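You operate a simulated robot arm through the tools that you are given. There is no shell and no other tool.

You run a simulated robot arm. Do the job below in one go: nothing can be reset, and whatever is moved stays where it is left.

Task
Put things in order on the door side of the bed. At the end: the pink sponge stands on top of the beige boot jack; the white thermometer is on the cream saucer; the clear travel jar stands where the white thermometer stood; the teal lip balm tube stands where the cedar block stood; the cedar block from the door side of the bed stands where the clear travel jar stood; whatever was shut is shut again. Leave all else as you found it, and nothing knocked over.

It is judged by the outcome, as a careful person would: the job done as asked, and still so three seconds after it is handed in. It fails if anything else is knocked over, pushed out of place, dropped, spilled or broken.

Robot
A 6-joint arm with a two-finger gripper, fixed in place. Base frame: the origin is at the foot of the arm, x ahead of it, y to its left, z up; the work surface is at about z = 0. Lengths are in m, angles in rad, forces in N, time in s.
With the tool pointing down near the work surface it reaches from about 0.18 to 0.48 m from the base axis. Its first joint turns from -1.152 to 1.152 rad. Payload 1.76 kg.
The tool frame sits at the grasp point between the pads (the TCP): z along the fingers, y along the line on which they close. The tips reach 0.029 m beyond it. The gripper opens to 0.082 m; its body begins 0.058 m behind the TCP.
Orientation is told as [roll, pitch, yaw] about the base's x, y, z axes, in that order, counted from this pose: with the fingers straight down and closing along the base's y, the tool's x points along the base's -x, its y along +y and its z along -z.

Tools
- The arm moves only by the tool servo_tool. Its argument "rows" is a list of rows, each a list of 3 entries, a list of its own where there are three numbers: the shift along the tool's x, y, z in mm, then the turn, a rotation vector about the tool's x, y, z in rad, then the closure, from 0 (fully open) to 1 (shut). In form: [[[tx, ty, tz], [wx, wy, wz], jaw], ...]. A call has 1 to 20 rows; each row shifts and turns the commanded pose from where the row before left it, along the tool's axes as they then stand. Rows are played at 5 a second. More than 0.05 m and 0.15 rad between two rows, or a gripper value outside its range, and nothing of the call is played. Where a pose cannot be reached the arm comes as near as it can. A force on the tool above 40 N (or 10 N above the force at the start of the call, whichever is more), or a blocked arm, ends the call early, and 0.2 s more pass. The fingers move at their own pace (about 0.2035 m/s each) and stop on an object; they squeeze with about 34 N. The grip force told is the motor's: it shows also when the fingers shut on nothing. Time passes only in rows, and 0.2 s behind the last, so rows that do not move let the fingers close. The reply holds the time, the measured pose of the TCP, the force on the tool along the base axes, the opening and the grip force, in the units named above and with some noise, with the torque about the TCP (base axes, N m) and any sound that the robot's microphone picked up.
- Cameras (640 x 400 px; columns grow to the right, rows downward): "scene" is fixed at [0.0588, 0.3639, 0.4224]; the picture's right is [-0.49, -0.87, 0.00], its down [-0.63, 0.36, -0.69] and it looks along [0.60, -0.34, -0.73] (base axes); focal length 214 px, centre (320, 200). "wrist" rides on the gripper at [0.079, 0.004, -0.089] in the tool frame; the picture's right is [-0.05, 1.00, 0.00], its down [-0.71, -0.04, -0.71] and it looks along [-0.71, -0.04, 0.71] (tool axes); focal length 256 px, centre (320, 200). There is no depth. A picture from a camera that has moved, and an enlarged one, comes with that camera's place and axes in the base frame and with its lens. The place of the scene camera against the robot may be out by one fixed shift of up to 0.025 m in any direction.
- get_image(camera): a new picture of that camera. No time passes.
- enlarge(camera, box): a new picture of the part [left, top, right, bottom] of that camera's present view, enlarged. No time passes.
- job_done(): hands the job in; it is judged then, once.

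Nothing tells you positions but the pictures and the camera data. Unless the task says otherwise, let go and move clear before handing in.

The tools are called after "Call:" as name(argument=value, ...) on one line, values as JSON. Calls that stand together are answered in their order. servo_tool: Moves the arm, as the interface text tells. Its arguments: {"type":"object","properties":{"rows":{"type":"array","items":{"type":"array"}}},"required":["rows"]} The other tools are called the same way: get_image (camera) takes a picture; enlarge (camera, box) takes an enlarged picture of a part of a camera's view; job_done () hands the job in.

At the start:

```text
time: 0.0
position: [0.2566, 0.1725, 0.3018]
tool_rot: [0.0, -0.001, -0.002]
contact_force: [-0.2, -0.4, -0.9]
moment: [0.03, 0.03, 0.01]
gripper_width: 0.082
finger_force: 0.1
```

scene: 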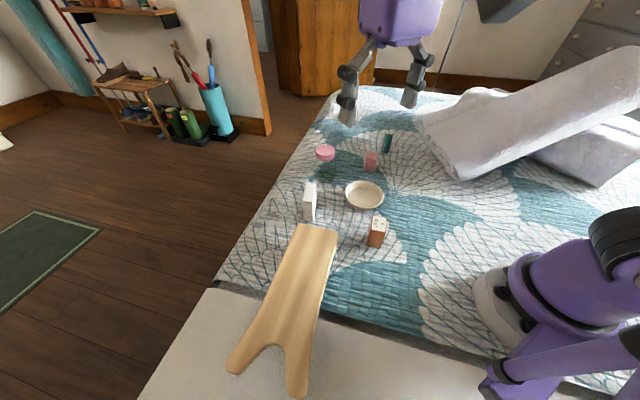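
wrist: 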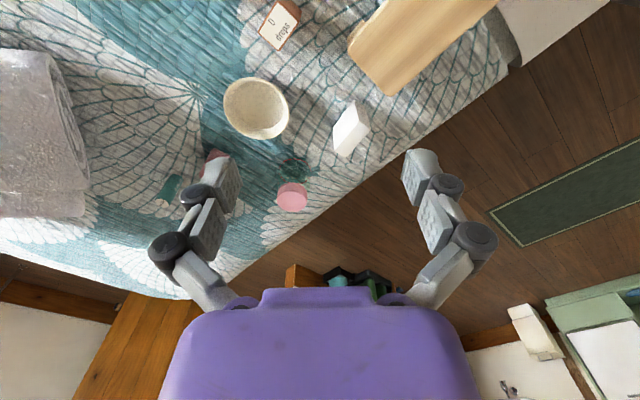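

I see a bed with several small items near its edge: a pink round thing, a pink block, a teal tube, a white box-like item, a cream saucer, a brown/white block, and the beige boot jack. I'll look closer first to identify each one.

Call:
enlarge(camera="scene", box=[290, 120, 430, 260])

Call:
enlarge(camera="wrist", box=[140, 0, 420, 240])

Call:
enlarge(camera="scene", box=[200, 80, 640, 400])

```text
2.86 times, centred on (360, 190) of scene
camera zoom: at [0.0588, 0.3639, 0.4224], right [-0.49, -0.87, 0.0], down [-0.63, 0.36, -0.69], along [0.6, -0.34, -0.73], focal length 613 px, centre (206, 229)
```

zoom: 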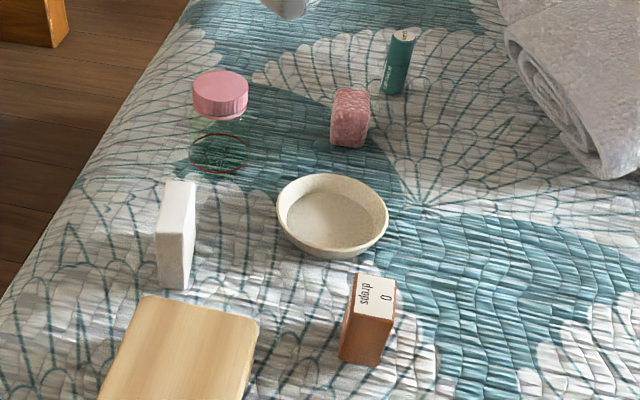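

```text
1.67 times, centred on (280, 120) of wrist
camera zoom: at [0.1766, 0.1776, 0.3917], right [0.05, 1.0, 0.0], down [0.7, -0.04, 0.71], along [0.71, -0.04, -0.71], focal length 427 px, centre (387, 333)
```

zoom: 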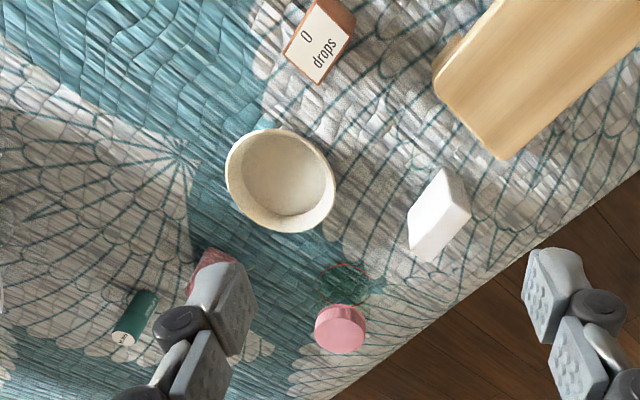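

```text
1.25 times, centred on (420, 240) of scene
camera zoom: at [0.0588, 0.3639, 0.4224], right [-0.49, -0.87, 0.0], down [-0.63, 0.36, -0.69], along [0.6, -0.34, -0.73], focal length 268 px, centre (195, 150)
```

zoom: 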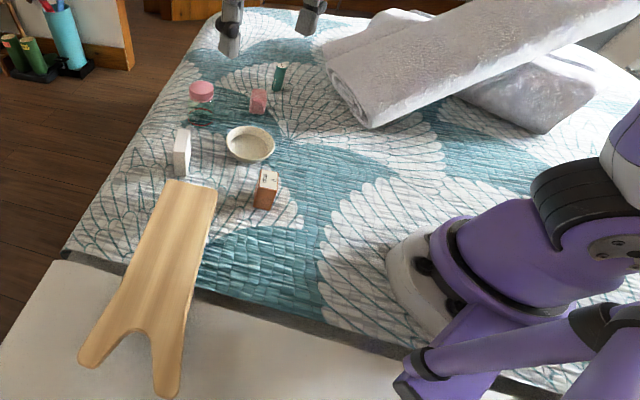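

The pink sponge, teal tube, white thermometer, saucer, pink-lidded clear jar and the brown labelled block sit in a cluster around x 0.3–0.45, y 0–0.2. I'll move the wrist camera over them for precise views.

Call:
servo_tool(rows=[[[0, -30, 0], [0, 0.1, 0], 0], [[0, -30, 0], [0, 0.1, 0], 0], [[0, -30, 0], [0, 0.1, 0], 0], [[0, 0, 0], [0, 0.1, 0], 0], [[0, 0, 0], [0, 0.05, 0], 0], [[0, 0, 0], [0, 0, 0], 0]])

Call:
get_image(camera="wrist")

```text
time: 1.4
position: [0.2438, 0.0786, 0.2686]
tool_rot: [0.0, 0.447, -0.001]
contact_force: [-0.3, 0.5, 0.5]
moment: [-0.02, 0.01, 0.0]
gripper_width: 0.0818
finger_force: 0.1
out of reach, approached as far as the arm can: row 4, 5
```

```text
taken
camera wrist: at [0.2102, 0.084, 0.3844], right [0.05, 1.0, -0.02], down [0.94, -0.04, 0.33], along [0.33, -0.04, -0.94], focal length 256 px, centre (320, 200)
```

wrist: 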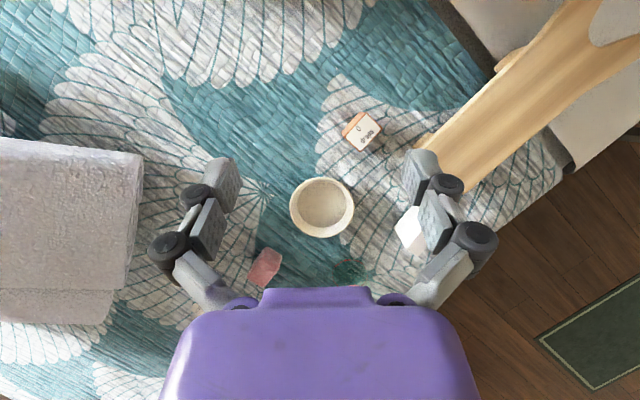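

The view from above works; the saucer is near (0.356, 0.069). I'll zoom into this view to pin down the block and the others.

Call:
enlarge(camera="wrist", box=[280, 90, 440, 190])

Call:
enlarge(camera="wrist", box=[240, 190, 440, 315])

Call:
enlarge(camera="wrist", box=[400, 0, 640, 200])

```text
4.00 times, centred on (360, 140) of wrist
camera zoom: at [0.2102, 0.084, 0.3844], right [0.05, 1.0, -0.02], down [0.94, -0.04, 0.33], along [0.33, -0.04, -0.94], focal length 1024 px, centre (160, 440)
```

zoom: 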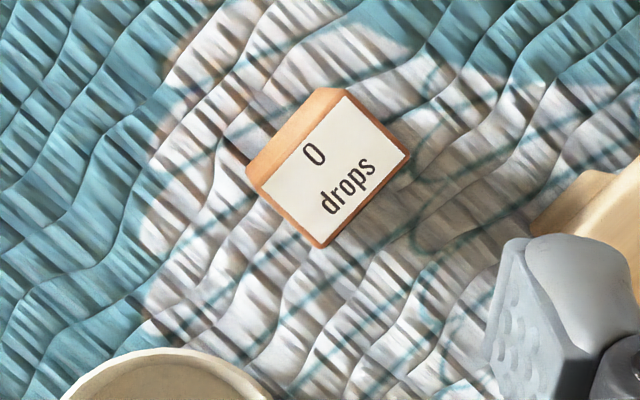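

```text
3.20 times, centred on (340, 252) of wrist
camera zoom: at [0.2102, 0.084, 0.3844], right [0.05, 1.0, -0.02], down [0.94, -0.04, 0.33], along [0.33, -0.04, -0.94], focal length 819 px, centre (256, 32)
```

zoom: 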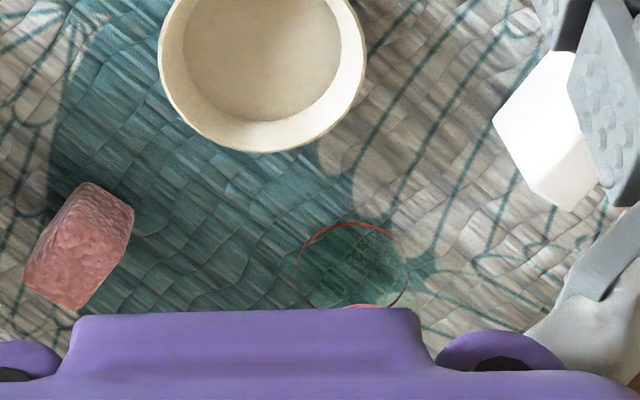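

```text
2.00 times, centred on (520, 100) of wrist
camera zoom: at [0.2102, 0.084, 0.3844], right [0.05, 1.0, -0.02], down [0.94, -0.04, 0.33], along [0.33, -0.04, -0.94], focal length 512 px, centre (-80, 400)
```

zoom: 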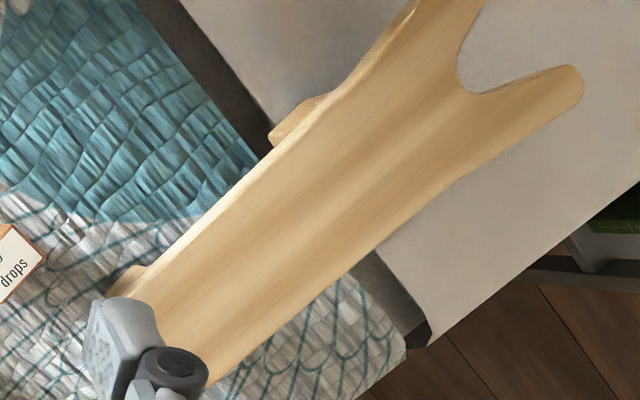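

The block stands near (0.239, 0.129), about 0.05 m high; jar near (0.486, 0.113), sponge near (0.45, -0.03), tube near (0.49, -0.135). I'll straighten the tool and look at the farther objects, first sponge and tube.

Call:
servo_tool(rows=[[[0, -30, 0], [0, -0.12, 0], 0], [[0, -30, 0], [0, -0.12, 0], 0], [[0, -30, 0], [0, -0.12, 0], 0], [[0, -30, 0], [0, -0.09, 0], 0], [[0, -30, 0], [0, 0, 0], 0], [[0, 0, 0], [0, 0, 0], 0]])

Call:
get_image(camera="wrist")

```text
time: 2.8
position: [0.2438, -0.0718, 0.2704]
tool_rot: [0.0, -0.004, -0.001]
contact_force: [-0.1, 0.6, -0.4]
moment: [0.02, -0.04, -0.02]
gripper_width: 0.0819
finger_force: 0.1
```

```text
taken
camera wrist: at [0.1639, -0.0655, 0.3587], right [0.05, 1.0, 0.0], down [0.7, -0.04, 0.71], along [0.71, -0.04, -0.7], focal length 256 px, centre (320, 200)
```

wrist: 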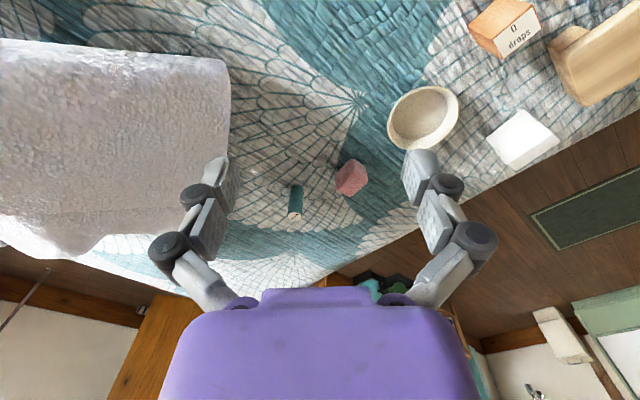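

Now I have an oblique view of sponge, tube and the rest. Zooming in for shape and height.

Call:
enlarge(camera="wrist", box=[260, 130, 420, 230])

Call:
enlarge(camera="wrist", box=[440, 0, 600, 100])

Call:
enlarge(camera="wrist", box=[380, 70, 580, 195])

```text
4.00 times, centred on (340, 180) of wrist
camera zoom: at [0.1639, -0.0655, 0.3587], right [0.05, 1.0, 0.0], down [0.7, -0.04, 0.71], along [0.71, -0.04, -0.7], focal length 1024 px, centre (240, 280)
```

zoom: 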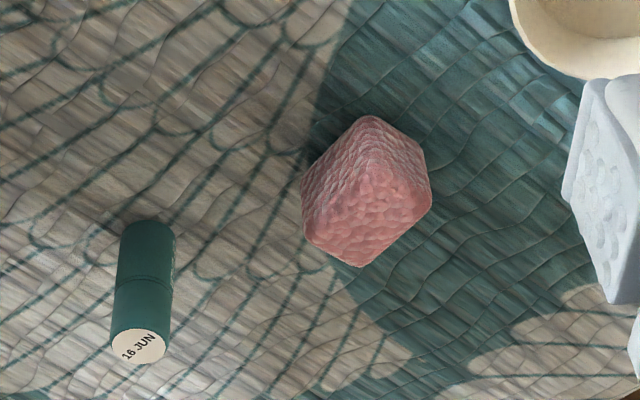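

```text
4.00 times, centred on (520, 50) of wrist
camera zoom: at [0.1639, -0.0655, 0.3587], right [0.05, 1.0, 0.0], down [0.7, -0.04, 0.71], along [0.71, -0.04, -0.7], focal length 1024 px, centre (-480, 800)
```

zoom: 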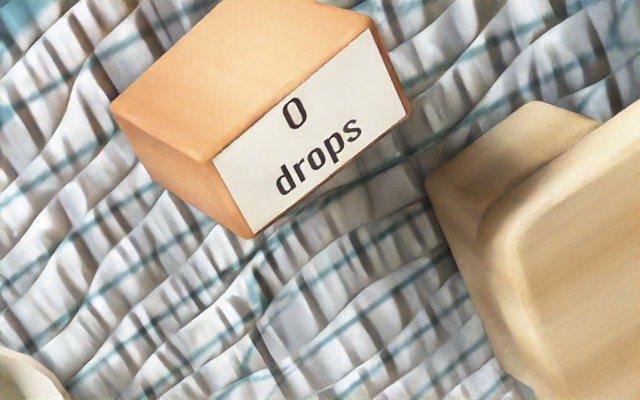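

```text
3.20 times, centred on (480, 132) of wrist
camera zoom: at [0.1639, -0.0655, 0.3587], right [0.05, 1.0, 0.0], down [0.7, -0.04, 0.71], along [0.71, -0.04, -0.7], focal length 819 px, centre (-192, 416)
```

zoom: 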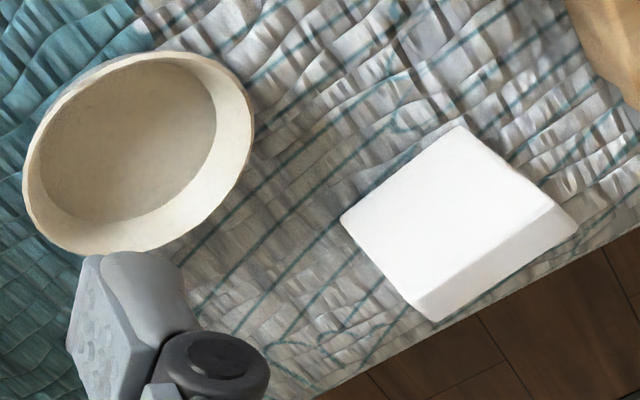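

Heights so far: thermometer is a slab about 0.058×0.022×0.068 m at (0.381, 0.216), tube 0.067 m tall at (0.495, -0.126), sponge about 0.03×0.046×0.035 m at (0.452, -0.027). Next I turn the camera toward the boot jack and thermometer.

Call:
servo_tool(rows=[[[0, 43, 0], [0, 0, 0], 0], [[0, 43, 0], [0, 0, 0], 0], [[0, 43, 0], [0, 0, 0], 0], [[0, 43, 0], [0, 0, -0.1], 0], [[0, 0, 0], [0, 0, -0.15], 0], [[0, 0, 0], [0, 0, -0.15], 0], [[0, 0, 0], [0, 0, -0.15], 0], [[0, 0, 0], [0, 0, -0.15], 0], [[0, 0, 0], [0, 0, 0], 0]])

Call:
get_image(camera="wrist")

Call:
enlarge(camera="wrist", box=[160, 0, 480, 200])

```text
time: 4.8
position: [0.2438, 0.1001, 0.2689]
tool_rot: [-0.003, -0.002, 0.7]
contact_force: [-0.5, -0.6, 0.4]
moment: [-0.01, -0.01, -0.01]
gripper_width: 0.0822
finger_force: 0.0
```

```text
taken
camera wrist: at [0.1801, 0.0538, 0.3587], right [-0.6, 0.8, 0.0], down [0.56, 0.43, 0.71], along [0.57, 0.43, -0.71], focal length 256 px, centre (320, 200)
```

wrist: 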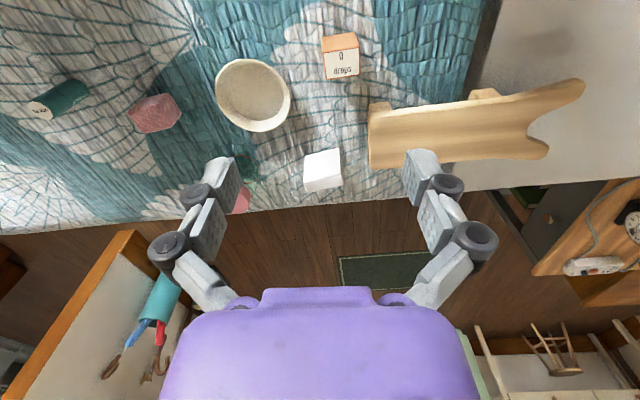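

```text
2.00 times, centred on (320, 100) of wrist
camera zoom: at [0.1801, 0.0538, 0.3587], right [-0.6, 0.8, 0.0], down [0.56, 0.43, 0.71], along [0.57, 0.43, -0.71], focal length 512 px, centre (320, 400)
```

zoom: 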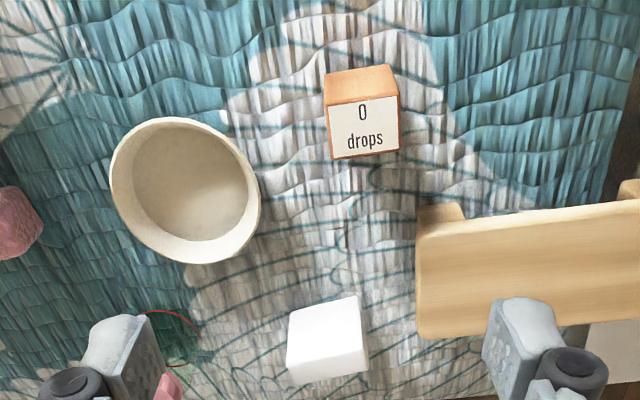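

Boot jack top seems to be about 0.03 m high with its near end around (0.30, 0.24); saucer centre about (0.348, 0.071). First job: the sponge. I'll rotate and hover above it to check alignment.

Call:
servo_tool(rows=[[[0, 0, 0], [0, 0, 0.14], 0], [[0, 0, 0], [0, 0, 0.14], 0], [[0, 0, 0], [0, 0, 0.14], 0], [[0, 0, 0], [0, 0, 0.14], 0], [[0, 0, 0], [0, 0, 0.14], 0], [[0, 0, 0], [0, 0, 0.14], 0], [[0, 0, 0], [0, 0, 0.14], 0], [[0, 0, 0], [0, 0, 0.14], 0], [[0, 0, 0], [0, 0, 0.14], 0], [[-40.6, 0.5, 16], [0, 0, 0], 0], [[-40.6, 0.5, 16], [0, 0, 0], 0], [[-40.6, 0.5, 16], [0, 0, 0], 0], [[-40.6, 0.5, 16], [0, 0, 0], 0], [[-40.6, 0.5, 16], [0, 0, 0], 0], [[-40.6, 0.5, 16], [0, 0, 0], 0], [[0, 0, 0], [0, 0, 0], 0]])

Call:
get_image(camera="wrist")

Call:
get_image(camera="scene")

```text
time: 8.2
position: [0.4518, -0.0256, 0.1738]
tool_rot: [0.001, -0.001, -0.561]
contact_force: [-0.3, -0.6, -0.7]
moment: [-0.01, 0.0, 0.01]
gripper_width: 0.0822
finger_force: 0.0
```

```text
taken
camera wrist: at [0.3855, 0.0216, 0.2627], right [0.58, 0.82, 0.0], down [0.58, -0.41, 0.71], along [0.58, -0.41, -0.71], focal length 256 px, centre (320, 200)
```

wrist: 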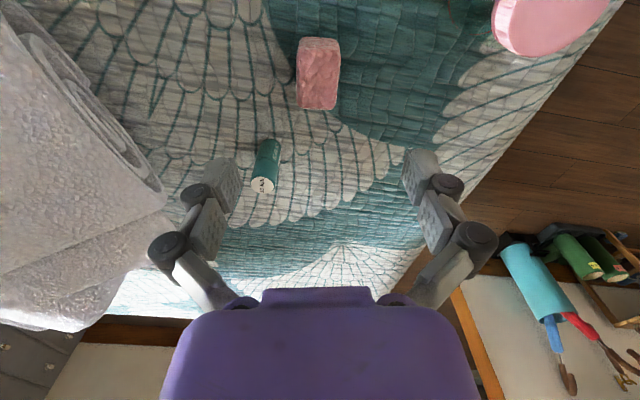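

```text
taken
```

scene: 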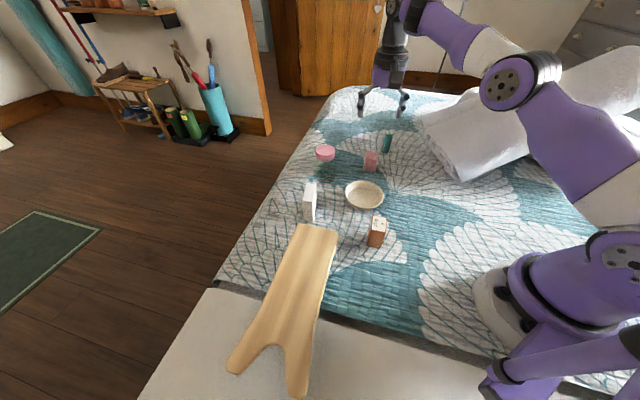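

The gripper is above and lined up with the sponge. Zooming to refine its centre and the edge direction.

Call:
enlarge(camera="wrist", box=[240, 20, 400, 120])

```text
4.00 times, centred on (320, 70) of wrist
camera zoom: at [0.3855, 0.0216, 0.2627], right [0.58, 0.82, 0.0], down [0.58, -0.41, 0.71], along [0.58, -0.41, -0.71], focal length 1024 px, centre (320, 720)
```

zoom: 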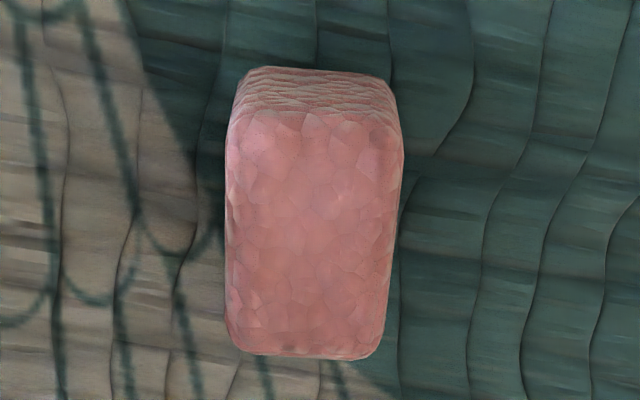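

The sponge centre is at about (0.452, -0.027) with the gripper right over it. I'll descend until the tips are just above the quilt and look before closing.

Call:
servo_tool(rows=[[[0, -1, 25], [0, 0, 0], 0], [[0, 0, 25], [0, 0, 0], 0], [[0, 0, 25], [0, 0, 0], 0], [[0, 0, 25], [0, 0, 0], 0], [[0, 0, 20], [0, 0, 0], 0], [[0, 0, 15], [0, 0, 0], 0], [[0, 0, 4], [0, 0, 0], 0], [[0, 0, 0], [0, 0, 0], 0]])

Call:
get_image(camera="wrist")

```text
time: 10.0
position: [0.4523, -0.0265, 0.0348]
tool_rot: [0.0, -0.003, -0.559]
contact_force: [-0.1, -0.6, -0.4]
moment: [-0.05, -0.01, 0.02]
gripper_width: 0.0822
finger_force: 0.0
```

```text
taken
camera wrist: at [0.3864, 0.02, 0.1238], right [0.58, 0.82, 0.0], down [0.58, -0.41, 0.71], along [0.58, -0.41, -0.71], focal length 256 px, centre (320, 200)
```

wrist: 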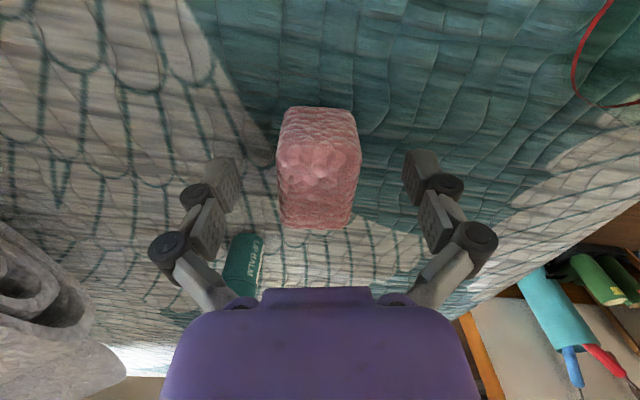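

The sponge sits centred between the fingers. Closing on it now.

Call:
servo_tool(rows=[[[0, 0, 0], [0, 0, 0], 0.4], [[0, 0, 0], [0, 0, 0], 0.7], [[0, 0, 0], [0, 0, 0], 0.7], [[0, 0, 0], [0, 0, 0], 0.7]])

```text
time: 11.0
position: [0.4535, -0.026, 0.0347]
tool_rot: [0.003, -0.004, -0.559]
contact_force: [0.8, -0.4, 8.1]
moment: [0.11, 0.02, -0.1]
gripper_width: 0.035
finger_force: 33.5
```

Gripped at 0.035 m width. Lifting straight up.

Call:
servo_tool(rows=[[[0, 0, -10], [0, 0, 0], 0.7], [[0, 0, -20], [0, 0, 0], 0.7], [[0, 0, -30], [0, 0, 0], 0.7], [[0, 0, -40], [0, 0, 0], 0.7], [[0, 0, -40], [0, 0, 0], 0.7], [[0, 0, 0], [0, 0, 0], 0.7]])

Call:
get_image(camera="wrist")

```text
time: 12.4
position: [0.4523, -0.0265, 0.1761]
tool_rot: [0.001, -0.002, -0.561]
contact_force: [0.5, -0.1, -0.8]
moment: [-0.01, 0.02, -0.01]
gripper_width: 0.0346
finger_force: 33.7
```

```text
taken
camera wrist: at [0.3859, 0.0202, 0.2653], right [0.58, 0.82, 0.0], down [0.58, -0.41, 0.71], along [0.58, -0.41, -0.71], focal length 256 px, centre (320, 200)
```

wrist: 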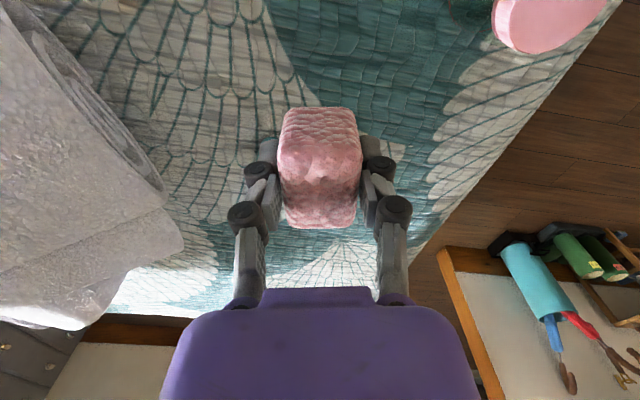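

Sponge is held well. Carrying it over the boot jack's near end, with the tool turned to face outward there.

Call:
servo_tool(rows=[[[0, 0, 0], [0, 0, -0.144], 0.7], [[0, 0, 0], [0, 0, -0.144], 0.7], [[0, 0, 0], [0, 0, -0.144], 0.7], [[0, 0, 0], [0, 0, -0.144], 0.7], [[0, 0, 0], [0, 0, -0.144], 0.7], [[0, 0, 0], [0, 0, -0.144], 0.7], [[0, 0, 0], [0, 0, -0.144], 0.7], [[0, 0, 0], [0, 0, -0.144], 0.7], [[0, 0, 0], [0, 0, -0.144], 0.7], [[-7.5, 37.8, 0], [0, 0, 0], 0.7], [[-7.5, 37.8, 0], [0, 0, 0], 0.7], [[-7.5, 37.8, 0], [0, 0, 0], 0.7], [[-7.5, 37.8, 0], [0, 0, 0], 0.7], [[-7.5, 37.8, 0], [0, 0, 0], 0.7], [[-7.5, 37.8, 0], [0, 0, 0], 0.7], [[-7.5, 37.8, 0], [0, 0, 0], 0.7], [[-7.5, 37.8, 0], [0, 0, 0], 0.7], [[-7.5, 37.8, 0], [0, 0, 0], 0.7], [[0, 0, 0], [0, 0, 0], 0.7]])

Call:
get_image(camera="wrist")

Call:
get_image(camera="scene")

```text
time: 16.4
position: [0.272, 0.2717, 0.1738]
tool_rot: [-0.002, -0.003, 0.736]
contact_force: [0.3, 0.6, 0.2]
moment: [0.03, 0.0, -0.03]
gripper_width: 0.0344
finger_force: 34.8
```

```text
taken
camera wrist: at [0.2096, 0.222, 0.2635], right [-0.63, 0.78, 0.0], down [0.55, 0.45, 0.71], along [0.55, 0.45, -0.71], focal length 256 px, centre (320, 200)
```

wrist: 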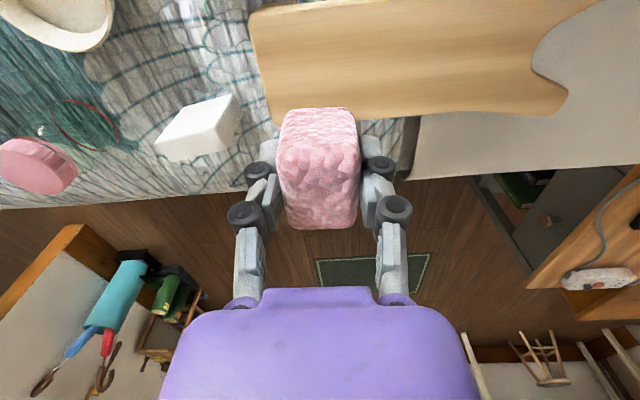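

```text
taken
```

scene: 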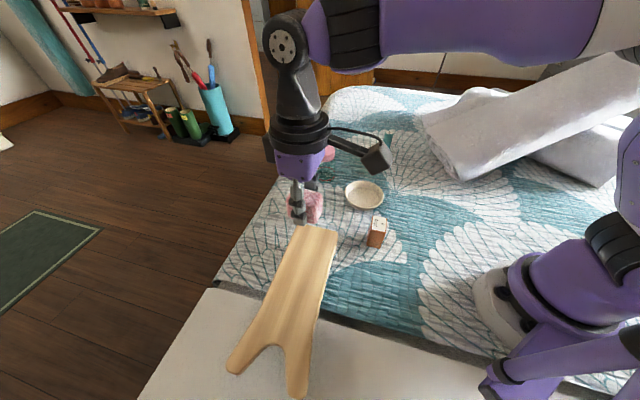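

The sponge is centred over the plank, about 49 mm in from its end. Lowering to just above, then in small steps to feel contact.

Call:
servo_tool(rows=[[[0, 0, 25], [0, 0, 0], 0.7], [[0, 0, 25], [0, 0, 0], 0.7], [[0, 0, 20], [0, 0, 0], 0.7], [[0, 0, 10], [0, 0, 0], 0.7], [[0, 0, 5], [0, 0, 0], 0.7], [[0, 0, 0], [0, 0, 0], 0.7]])

Call:
get_image(camera="wrist")

Call:
enlarge(camera="scene", box=[240, 160, 400, 260])

```text
time: 17.8
position: [0.2743, 0.2703, 0.0886]
tool_rot: [-0.001, 0.0, 0.735]
contact_force: [-0.3, -0.9, 0.2]
moment: [-0.01, -0.02, 0.03]
gripper_width: 0.0345
finger_force: 34.0
```

```text
taken
camera wrist: at [0.2108, 0.2213, 0.1784], right [-0.63, 0.78, 0.0], down [0.55, 0.45, 0.71], along [0.55, 0.45, -0.71], focal length 256 px, centre (320, 200)
```

wrist: 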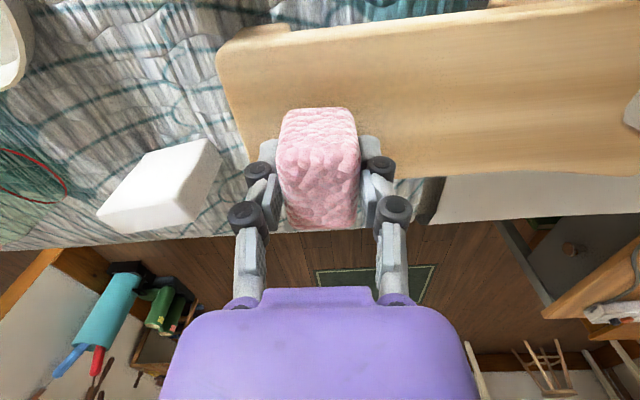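

```text
4.00 times, centred on (320, 210) of scene
camera zoom: at [0.0588, 0.3639, 0.4224], right [-0.49, -0.87, 0.0], down [-0.63, 0.36, -0.69], along [0.6, -0.34, -0.73], focal length 858 px, centre (320, 160)
```

zoom: 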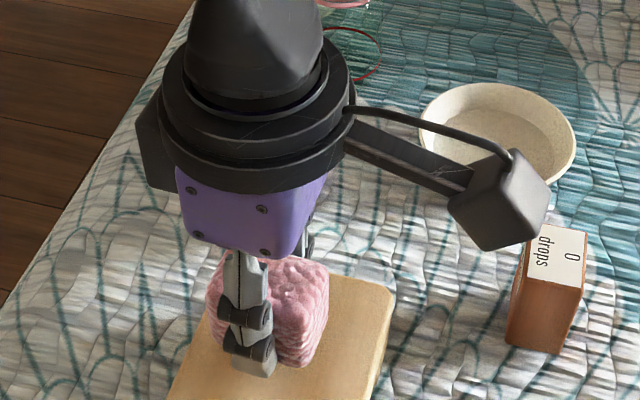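

Still clear of contact and well inside the plank. Continuing down in small steps.

Call:
servo_tool(rows=[[[0, 0, 5], [0, 0, 0], 0.7], [[0, 0, 5], [0, 0, 0], 0.7], [[0, 0, 3], [0, 0, 0], 0.7], [[0, 0, 2], [0, 0, 0], 0.7], [[0, 0, 2], [0, 0, 0], 0.7], [[0, 0, 0], [0, 0, 0], 0.7]])

```text
time: 18.5
position: [0.2742, 0.2714, 0.0811]
tool_rot: [-0.001, -0.004, 0.735]
contact_force: [-1.7, -2.5, 8.4]
moment: [-0.03, 0.06, 0.0]
gripper_width: 0.0345
finger_force: 33.8
stopped in row 3: the force on the tool passed its limit at 45 N (the readings are from after the stop); the commanded pose is now the measured one
```

Contact felt at TCP z ≈ 0.081, so the plank top is about 0.046 m high. The sponge rests on it; opening gently and backing straight up.

Call:
servo_tool(rows=[[[0, 0, 0], [0, 0, 0], 0.5], [[0, 0, 0], [0, 0, 0], 0.3], [[0, 0, 0], [0, 0, 0], 0.2], [[0, 0, -5], [0, 0, 0], 0.2], [[0, 0, -15], [0, 0, 0], 0.2], [[0, 0, -30], [0, 0, 0], 0.2], [[0, 0, -40], [0, 0, 0], 0.2], [[0, 0, 0], [0, 0, 0], 0.2]])

Call:
get_image(camera="wrist")

Call:
enlarge(camera="scene", box=[240, 160, 400, 260])

```text
time: 20.3
position: [0.2736, 0.2704, 0.1705]
tool_rot: [-0.002, -0.002, 0.735]
contact_force: [-0.1, 0.4, 0.7]
moment: [0.0, 0.01, 0.02]
gripper_width: 0.0654
finger_force: 0.0
```

```text
taken
camera wrist: at [0.21, 0.2209, 0.2598], right [-0.63, 0.78, 0.0], down [0.55, 0.45, 0.71], along [0.55, 0.45, -0.71], focal length 256 px, centre (320, 200)
```

wrist: 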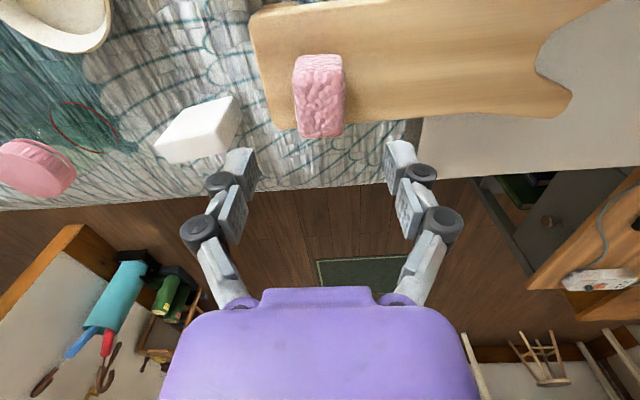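

```text
4.00 times, centred on (320, 210) of scene
camera zoom: at [0.0588, 0.3639, 0.4224], right [-0.49, -0.87, 0.0], down [-0.63, 0.36, -0.69], along [0.6, -0.34, -0.73], focal length 858 px, centre (320, 160)
```

zoom: 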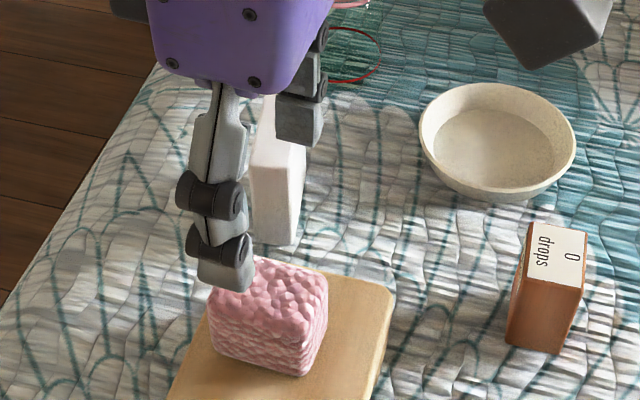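

The sponge stands squarely on the boot jack. Next, the thermometer: I'll rotate so the fingers close across its thin side and hover above it.

Call:
servo_tool(rows=[[[0, 0, 0], [0, 0, 0.1365], 0.2], [[0, 0, 0], [0, 0, 0.1365], 0.2], [[0, 0, 0], [0, 0, 0.1365], 0.2], [[0, 0, 0], [0, 0, 0.1365], 0.2], [[0, 0, 0], [0, 0, 0.1365], 0.2], [[0, 0, 0], [0, 0, 0.1365], 0.2], [[0, 0, 0], [0, 0, 0.1365], 0.2], [[0, 0, 0], [0, 0, 0.1365], 0.2], [[0, 0, 0], [0, 0, 0.1365], 0.2], [[0, 0, 0], [0, 0, 0.1365], 0.2], [[-39.8, 6.2, 0], [0, 0, 0], 0.2], [[-39.8, 6.2, 0], [0, 0, 0], 0.2], [[-39.8, 6.2, 0], [0, 0, 0], 0.2], [[0, 0, 0], [0, 0, 0], 0.2]])

Call:
get_image(camera="wrist")

Call:
enlarge(camera="wrist", box=[220, 0, 420, 125])

```text
time: 23.3
position: [0.3821, 0.2141, 0.1687]
tool_rot: [0.002, -0.001, -0.631]
contact_force: [0.4, -0.1, -0.9]
moment: [-0.03, -0.02, 0.01]
gripper_width: 0.0658
finger_force: 0.0
```

```text
taken
camera wrist: at [0.3195, 0.2657, 0.2592], right [0.63, 0.78, 0.0], down [0.55, -0.45, 0.71], along [0.55, -0.45, -0.71], focal length 256 px, centre (320, 200)
```

wrist: 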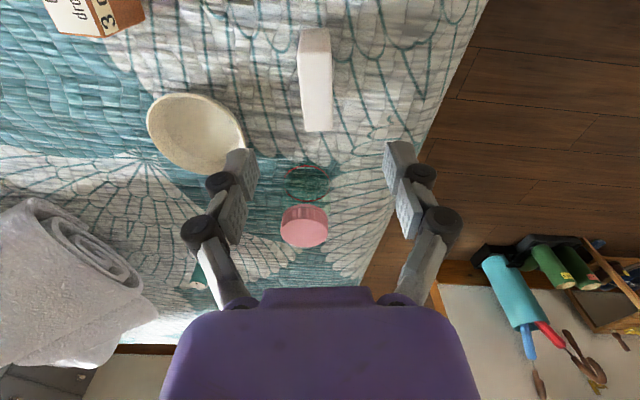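

```text
3.20 times, centred on (320, 62) of wrist
camera zoom: at [0.3195, 0.2657, 0.2592], right [0.63, 0.78, 0.0], down [0.55, -0.45, 0.71], along [0.55, -0.45, -0.71], focal length 819 px, centre (320, 640)
```

zoom: 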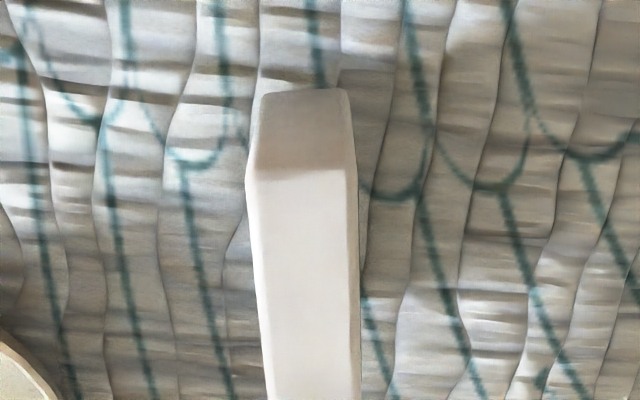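

The thermometer is aligned under the gripper, centre about (0.381, 0.213). Descending to grip it high (so the tips will clear the saucer rim later).

Call:
servo_tool(rows=[[[0, -1.7, 25], [0, 0, 0], 0.2], [[0, 0, 25], [0, 0, 0], 0.2], [[0, 0, 25], [0, 0, 0], 0.2], [[0, 0, 20], [0, 0, 0], 0.2], [[0, 0, 14], [0, 0, 0], 0.2], [[0, 0, 4], [0, 0, 0], 0.2], [[0, 0, 0], [0, 0, 0], 0.2]])

Call:
get_image(camera="wrist")

Call:
enlarge(camera="scene", box=[250, 130, 410, 230])

```text
time: 24.9
position: [0.3788, 0.2139, 0.0566]
tool_rot: [0.0, -0.001, -0.628]
contact_force: [0.2, 1.1, 0.7]
moment: [0.01, -0.01, -0.02]
gripper_width: 0.0656
finger_force: 0.1
```

```text
taken
camera wrist: at [0.3175, 0.2648, 0.1469], right [0.63, 0.78, 0.0], down [0.55, -0.45, 0.71], along [0.55, -0.45, -0.71], focal length 256 px, centre (320, 200)
```

wrist: 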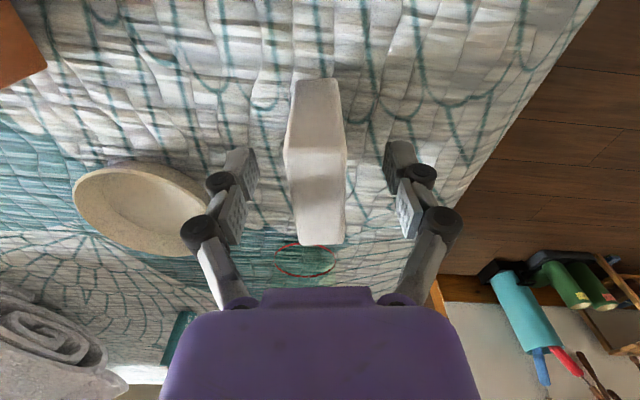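

```text
4.00 times, centred on (330, 180) of scene
camera zoom: at [0.0588, 0.3639, 0.4224], right [-0.49, -0.87, 0.0], down [-0.63, 0.36, -0.69], along [0.6, -0.34, -0.73], focal length 858 px, centre (280, 280)
```

zoom: 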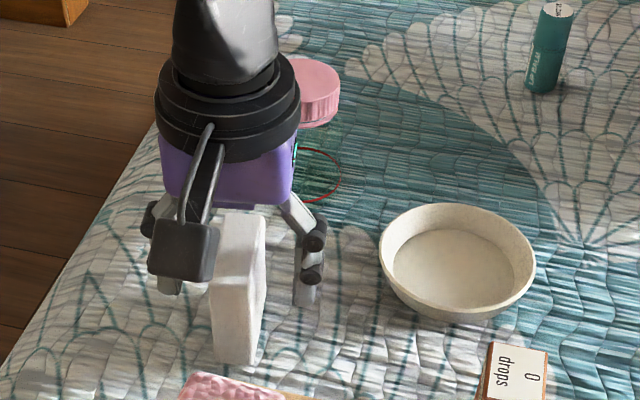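

Well straddled. Closing on the thermometer and lifting it.

Call:
servo_tool(rows=[[[0, 0, 0], [0, 0, 0], 0.5], [[0, 0, 0], [0, 0, 0], 0.9], [[0, 0, 0], [0, 0, 0], 0.9], [[0, 0, 0], [0, 0, 0], 0.9]])

```text
time: 25.9
position: [0.3804, 0.2136, 0.0583]
tool_rot: [0.003, -0.003, -0.632]
contact_force: [0.9, 1.7, 7.2]
moment: [-0.04, 0.0, 0.0]
gripper_width: 0.023
finger_force: 34.1
```

Thermometer gripped at 0.023 m. Lifting and carrying over the saucer.

Call:
servo_tool(rows=[[[0, 0, -10], [0, 0, 0], 0.9], [[0, 0, -25], [0, 0, 0], 0.9], [[0, 0, -40], [0, 0, 0], 0.9], [[0, 0, -35], [0, 0, 0], 0.9], [[-14.5, -33.6, 0], [0, 0, 0], 0.9], [[-14.5, -33.6, 0], [0, 0, 0], 0.9], [[-14.5, -33.6, 0], [0, 0, 0], 0.9], [[-14.5, -33.6, 0], [0, 0, 0], 0.9], [[0, 0, 0], [0, 0, 0], 0.9]])

Call:
get_image(camera="wrist")

Call:
enlarge(camera="scene", box=[280, 130, 440, 230])

```text
time: 27.9
position: [0.3473, 0.0712, 0.1689]
tool_rot: [0.001, -0.001, -0.63]
contact_force: [0.6, 0.5, -0.4]
moment: [0.03, -0.02, -0.01]
gripper_width: 0.0231
finger_force: 33.9
```

```text
taken
camera wrist: at [0.2846, 0.1228, 0.2573], right [0.63, 0.78, 0.0], down [0.55, -0.45, 0.71], along [0.55, -0.45, -0.71], focal length 256 px, centre (320, 200)
```

wrist: 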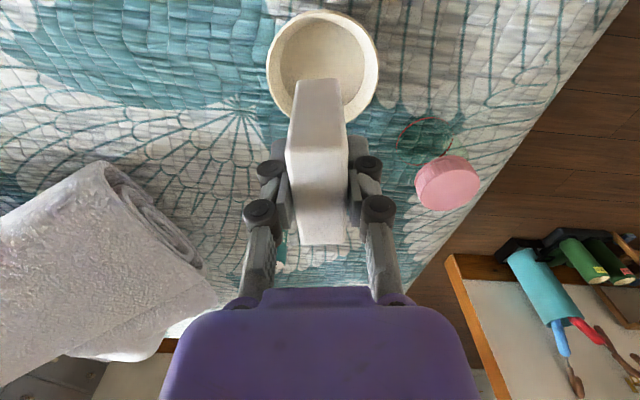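

```text
4.00 times, centred on (360, 180) of scene
camera zoom: at [0.0588, 0.3639, 0.4224], right [-0.49, -0.87, 0.0], down [-0.63, 0.36, -0.69], along [0.6, -0.34, -0.73], focal length 858 px, centre (160, 280)
```

zoom: 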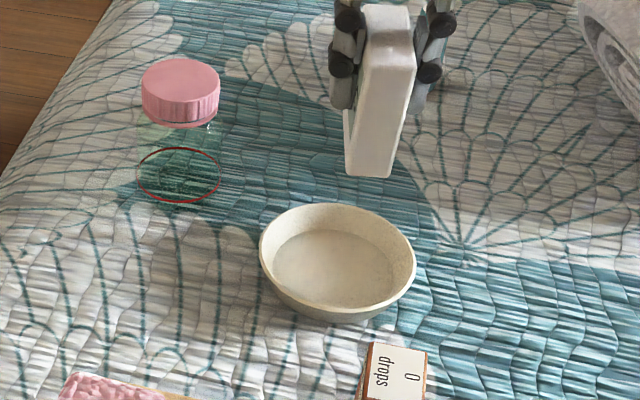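

The saucer's centre reads about (0.351, 0.071). I'll shift slightly onto it and lower the thermometer to just above the saucer floor.

Call:
servo_tool(rows=[[[-2.8, 2.1, 25], [0, 0, 0], 0.9], [[0, 0, 25], [0, 0, 0], 0.9], [[0, 0, 20], [0, 0, 0], 0.9], [[0, 0, 15], [0, 0, 0], 0.9], [[0, 0, 6], [0, 0, 0], 0.9], [[0, 0, 4], [0, 0, 0], 0.9], [[0, 0, 0], [0, 0, 0], 0.9]])

Call:
enlarge(camera="scene", box=[280, 130, 440, 230])

Call:
get_image(camera="wrist")

```text
time: 29.5
position: [0.3511, 0.0716, 0.0717]
tool_rot: [0.002, -0.004, -0.631]
contact_force: [0.2, -0.2, 0.3]
moment: [-0.01, -0.04, -0.03]
gripper_width: 0.0228
finger_force: 34.3
```

```text
4.00 times, centred on (360, 180) of scene
camera zoom: at [0.0588, 0.3639, 0.4224], right [-0.49, -0.87, 0.0], down [-0.63, 0.36, -0.69], along [0.6, -0.34, -0.73], focal length 858 px, centre (160, 280)
```

zoom: 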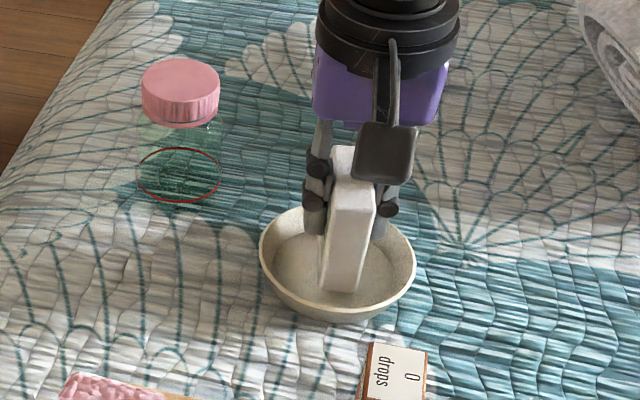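

```text
taken
camera wrist: at [0.2889, 0.1223, 0.1619], right [0.63, 0.78, 0.0], down [0.55, -0.45, 0.71], along [0.55, -0.45, -0.71], focal length 256 px, centre (320, 200)
```

wrist: 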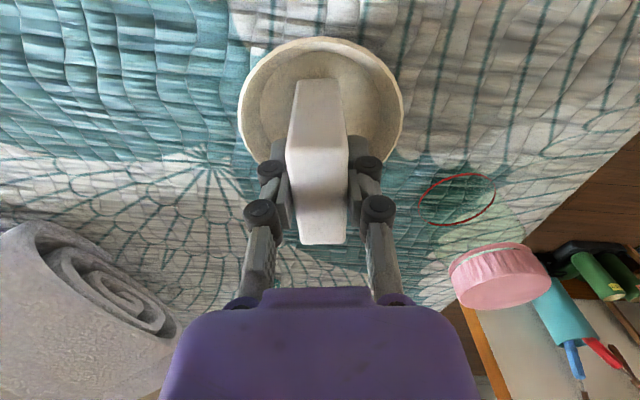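

Centred over the saucer floor. Lowering the last few millimetres carefully.

Call:
servo_tool(rows=[[[0, 0, 3], [0, 0, 0], 0.9], [[0, 0, 1.5], [0, 0, 0], 0.9], [[0, 0, 1.5], [0, 0, 0], 0.9], [[0, 0, 0], [0, 0, 0], 0.9]])

```text
time: 30.5
position: [0.3515, 0.0713, 0.066]
tool_rot: [0.003, -0.002, -0.63]
contact_force: [0.7, -0.3, 0.8]
moment: [0.02, 0.0, 0.0]
gripper_width: 0.0228
finger_force: 33.9
```

Call:
servo_tool(rows=[[[0, 0, 1], [0, 0, 0], 0.9], [[0, 0, 1], [0, 0, 0], 0.9], [[0, 0, 0], [0, 0, 0], 0.9]])

```text
time: 31.3
position: [0.3515, 0.0716, 0.0643]
tool_rot: [0.002, -0.001, -0.629]
contact_force: [0.3, 0.3, -1.0]
moment: [-0.01, -0.02, 0.01]
gripper_width: 0.0227
finger_force: 33.3
```

No contact yet at 0.0643; the floor should be close. Stepping on by a millimetre at a time.

Call:
servo_tool(rows=[[[0, 0, 1], [0, 0, 0], 0.9], [[0, 0, 1], [0, 0, 0], 0.9], [[0, 0, 0], [0, 0, 0], 0.9]])

```text
time: 32.1
position: [0.3512, 0.071, 0.0639]
tool_rot: [0.002, -0.004, -0.63]
contact_force: [-1.9, -1.0, 8.4]
moment: [-0.06, 0.09, 0.01]
gripper_width: 0.023
finger_force: 33.9
```

Contact: about 8 N. Releasing gently and backing up.

Call:
servo_tool(rows=[[[0, 0, 0], [0, 0, 0], 0.65], [[0, 0, 0], [0, 0, 0], 0.5], [[0, 0, 0], [0, 0, 0], 0.45], [[0, 0, -5], [0, 0, 0], 0.45], [[0, 0, -15], [0, 0, 0], 0.45], [[0, 0, -30], [0, 0, 0], 0.45], [[0, 0, -40], [0, 0, 0], 0.45], [[0, 0, -20], [0, 0, 0], 0.3], [[0, 0, 0], [0, 0, 0], 0.2]])

Call:
get_image(camera="wrist")

Call:
enlarge(camera="scene", box=[280, 130, 440, 230])

```text
time: 34.1
position: [0.3515, 0.0722, 0.1724]
tool_rot: [0.001, -0.004, -0.632]
contact_force: [-1.3, 0.3, -0.5]
moment: [0.0, 0.0, -0.03]
gripper_width: 0.0657
finger_force: 0.1
```

```text
taken
camera wrist: at [0.2884, 0.1223, 0.2619], right [0.63, 0.78, 0.0], down [0.55, -0.45, 0.71], along [0.55, -0.45, -0.71], focal length 256 px, centre (320, 200)
```

wrist: 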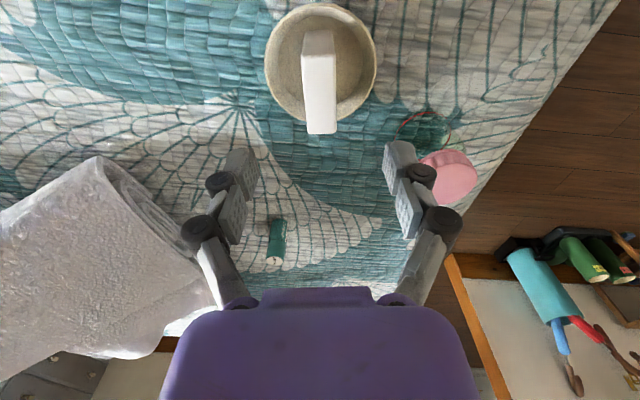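

```text
4.00 times, centred on (360, 180) of scene
camera zoom: at [0.0588, 0.3639, 0.4224], right [-0.49, -0.87, 0.0], down [-0.63, 0.36, -0.69], along [0.6, -0.34, -0.73], focal length 858 px, centre (160, 280)
```

zoom: 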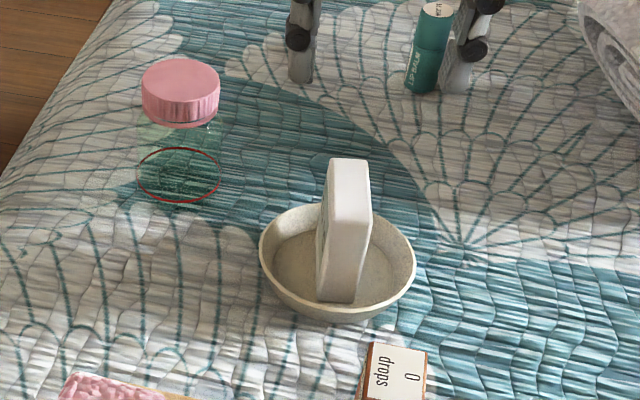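

The thermometer stands in the saucer. Next, the jar: I'll turn toward it and take a closer look to determine its exact centre, height and lid.

Call:
servo_tool(rows=[[[0, 0, 0], [0, 0, -0.1433], 0], [[0, 0, 0], [0, 0, -0.1433], 0], [[0, 0, 0], [0, 0, -0.1433], 0], [[0, 0, 0], [0, 0, -0.1433], 0], [[0, 0, 0], [0, 0, -0.1433], 0], [[0, 0, 0], [0, 0, -0.1433], 0], [[-31.1, 4.5, 0], [0, 0, 0], 0], [[-31.1, 4.5, 0], [0, 0, 0], 0], [[0, 0, 0], [0, 0, 0], 0]])

Call:
get_image(camera="wrist")

Call:
enlarge(camera="wrist", box=[240, 60, 400, 160])

```text
time: 36.1
position: [0.4102, 0.0937, 0.1739]
tool_rot: [0.002, -0.003, 0.231]
contact_force: [-0.2, 0.2, -0.2]
moment: [-0.01, 0.01, 0.0]
gripper_width: 0.0818
finger_force: 0.0
```

```text
taken
camera wrist: at [0.3304, 0.0807, 0.2621], right [-0.18, 0.98, 0.0], down [0.69, 0.12, 0.71], along [0.7, 0.12, -0.71], focal length 256 px, centre (320, 200)
```

wrist: 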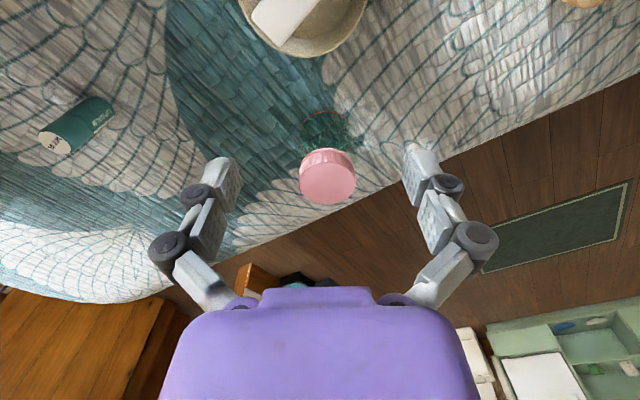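

```text
4.00 times, centred on (320, 110) of wrist
camera zoom: at [0.3304, 0.0807, 0.2621], right [-0.18, 0.98, 0.0], down [0.69, 0.12, 0.71], along [0.7, 0.12, -0.71], focal length 1024 px, centre (320, 560)
```

zoom: 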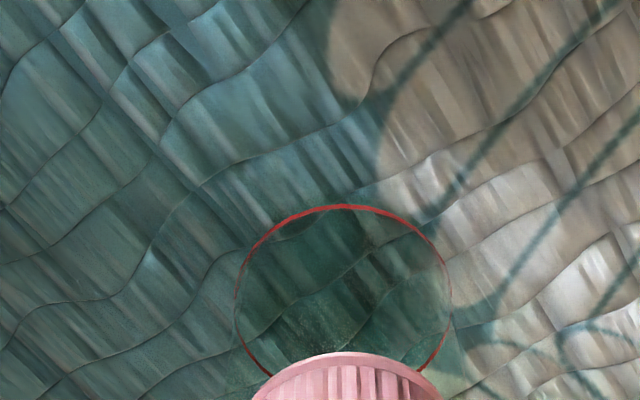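

Call:
enlarge(camera="wrist", box=[248, 110, 408, 210])

Call:
enlarge(camera="scene", box=[290, 130, 370, 180])

```text
4.00 times, centred on (328, 160) of wrist
camera zoom: at [0.3304, 0.0807, 0.2621], right [-0.18, 0.98, 0.0], down [0.69, 0.12, 0.71], along [0.7, 0.12, -0.71], focal length 1024 px, centre (288, 360)
```

zoom: 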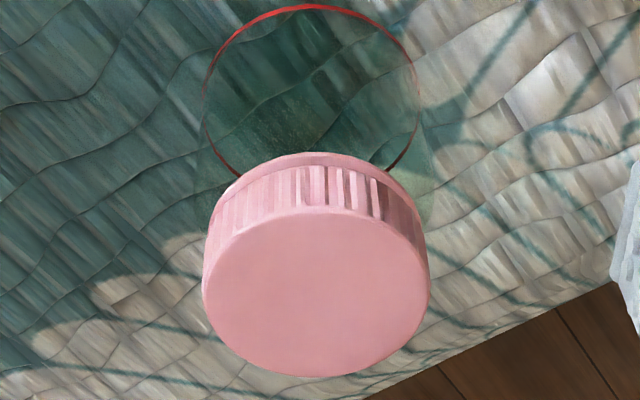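

```text
8.00 times, centred on (330, 155) of scene
camera zoom: at [0.0588, 0.364, 0.4224], right [-0.49, -0.87, 0.0], down [-0.63, 0.36, -0.69], along [0.6, -0.34, -0.73], focal length 1716 px, centre (240, 560)
```

zoom: 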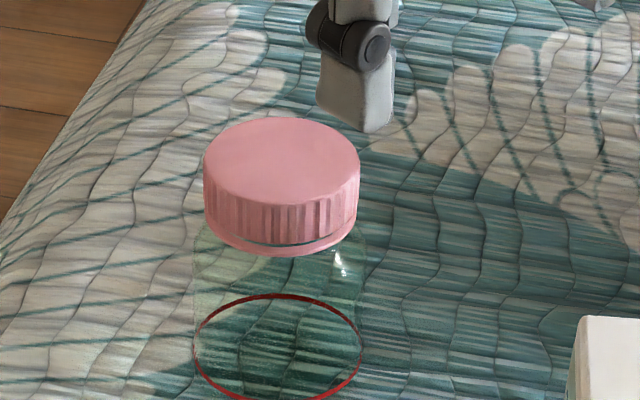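

The jar is about 0.081 m tall: clear body about 0.062 m wide, narrower pink lid on top; its base centre is near (0.4845, 0.116). It is at the edge of the reach, so I'll tilt the fingers outward by 0.2 rad and hover above it, gripping the body later below the lid.

Call:
servo_tool(rows=[[[0, 0, 0], [0, -0.1, 0], 0], [[0, 0, 0], [0, -0.1, 0], 0], [[-23.7, 1.5, 13], [0, 0, 0], 0], [[-23.7, 1.5, 13], [0, 0, 0], 0], [[-23.7, 1.5, 13], [0, 0, 0], 0], [[0, 0, 0], [0, 0, 0], 0]])

Call:
get_image(camera="wrist")

Call:
get_image(camera="scene")

```text
time: 37.5
position: [0.4837, 0.1162, 0.1492]
tool_rot: [0.0, -0.201, 0.231]
contact_force: [-0.1, 0.1, 0.2]
moment: [0.0, -0.02, 0.04]
gripper_width: 0.082
finger_force: 0.1
```

```text
taken
camera wrist: at [0.3886, 0.0992, 0.2208], right [-0.18, 0.98, 0.01], down [0.54, 0.09, 0.83], along [0.82, 0.15, -0.55], focal length 256 px, centre (320, 200)
```

wrist: 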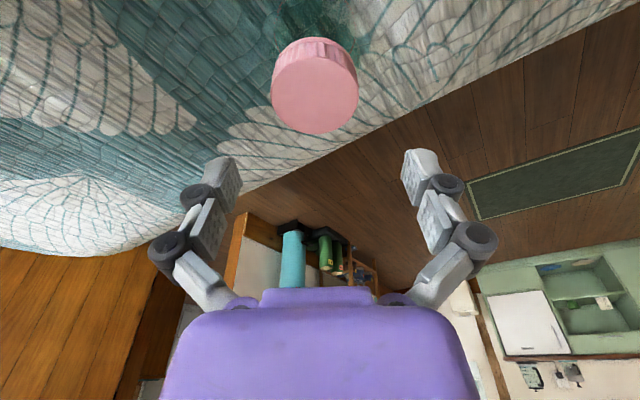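

```text
taken
```

scene: 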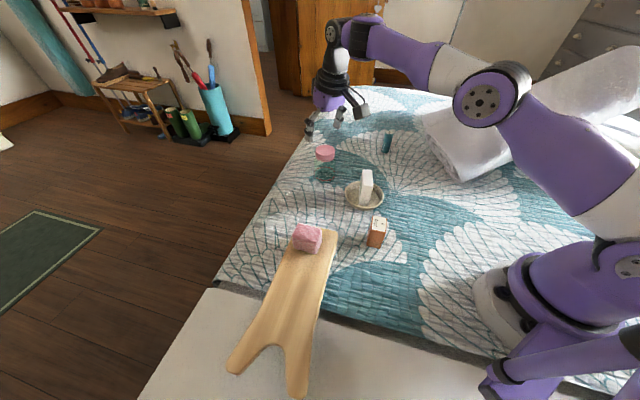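

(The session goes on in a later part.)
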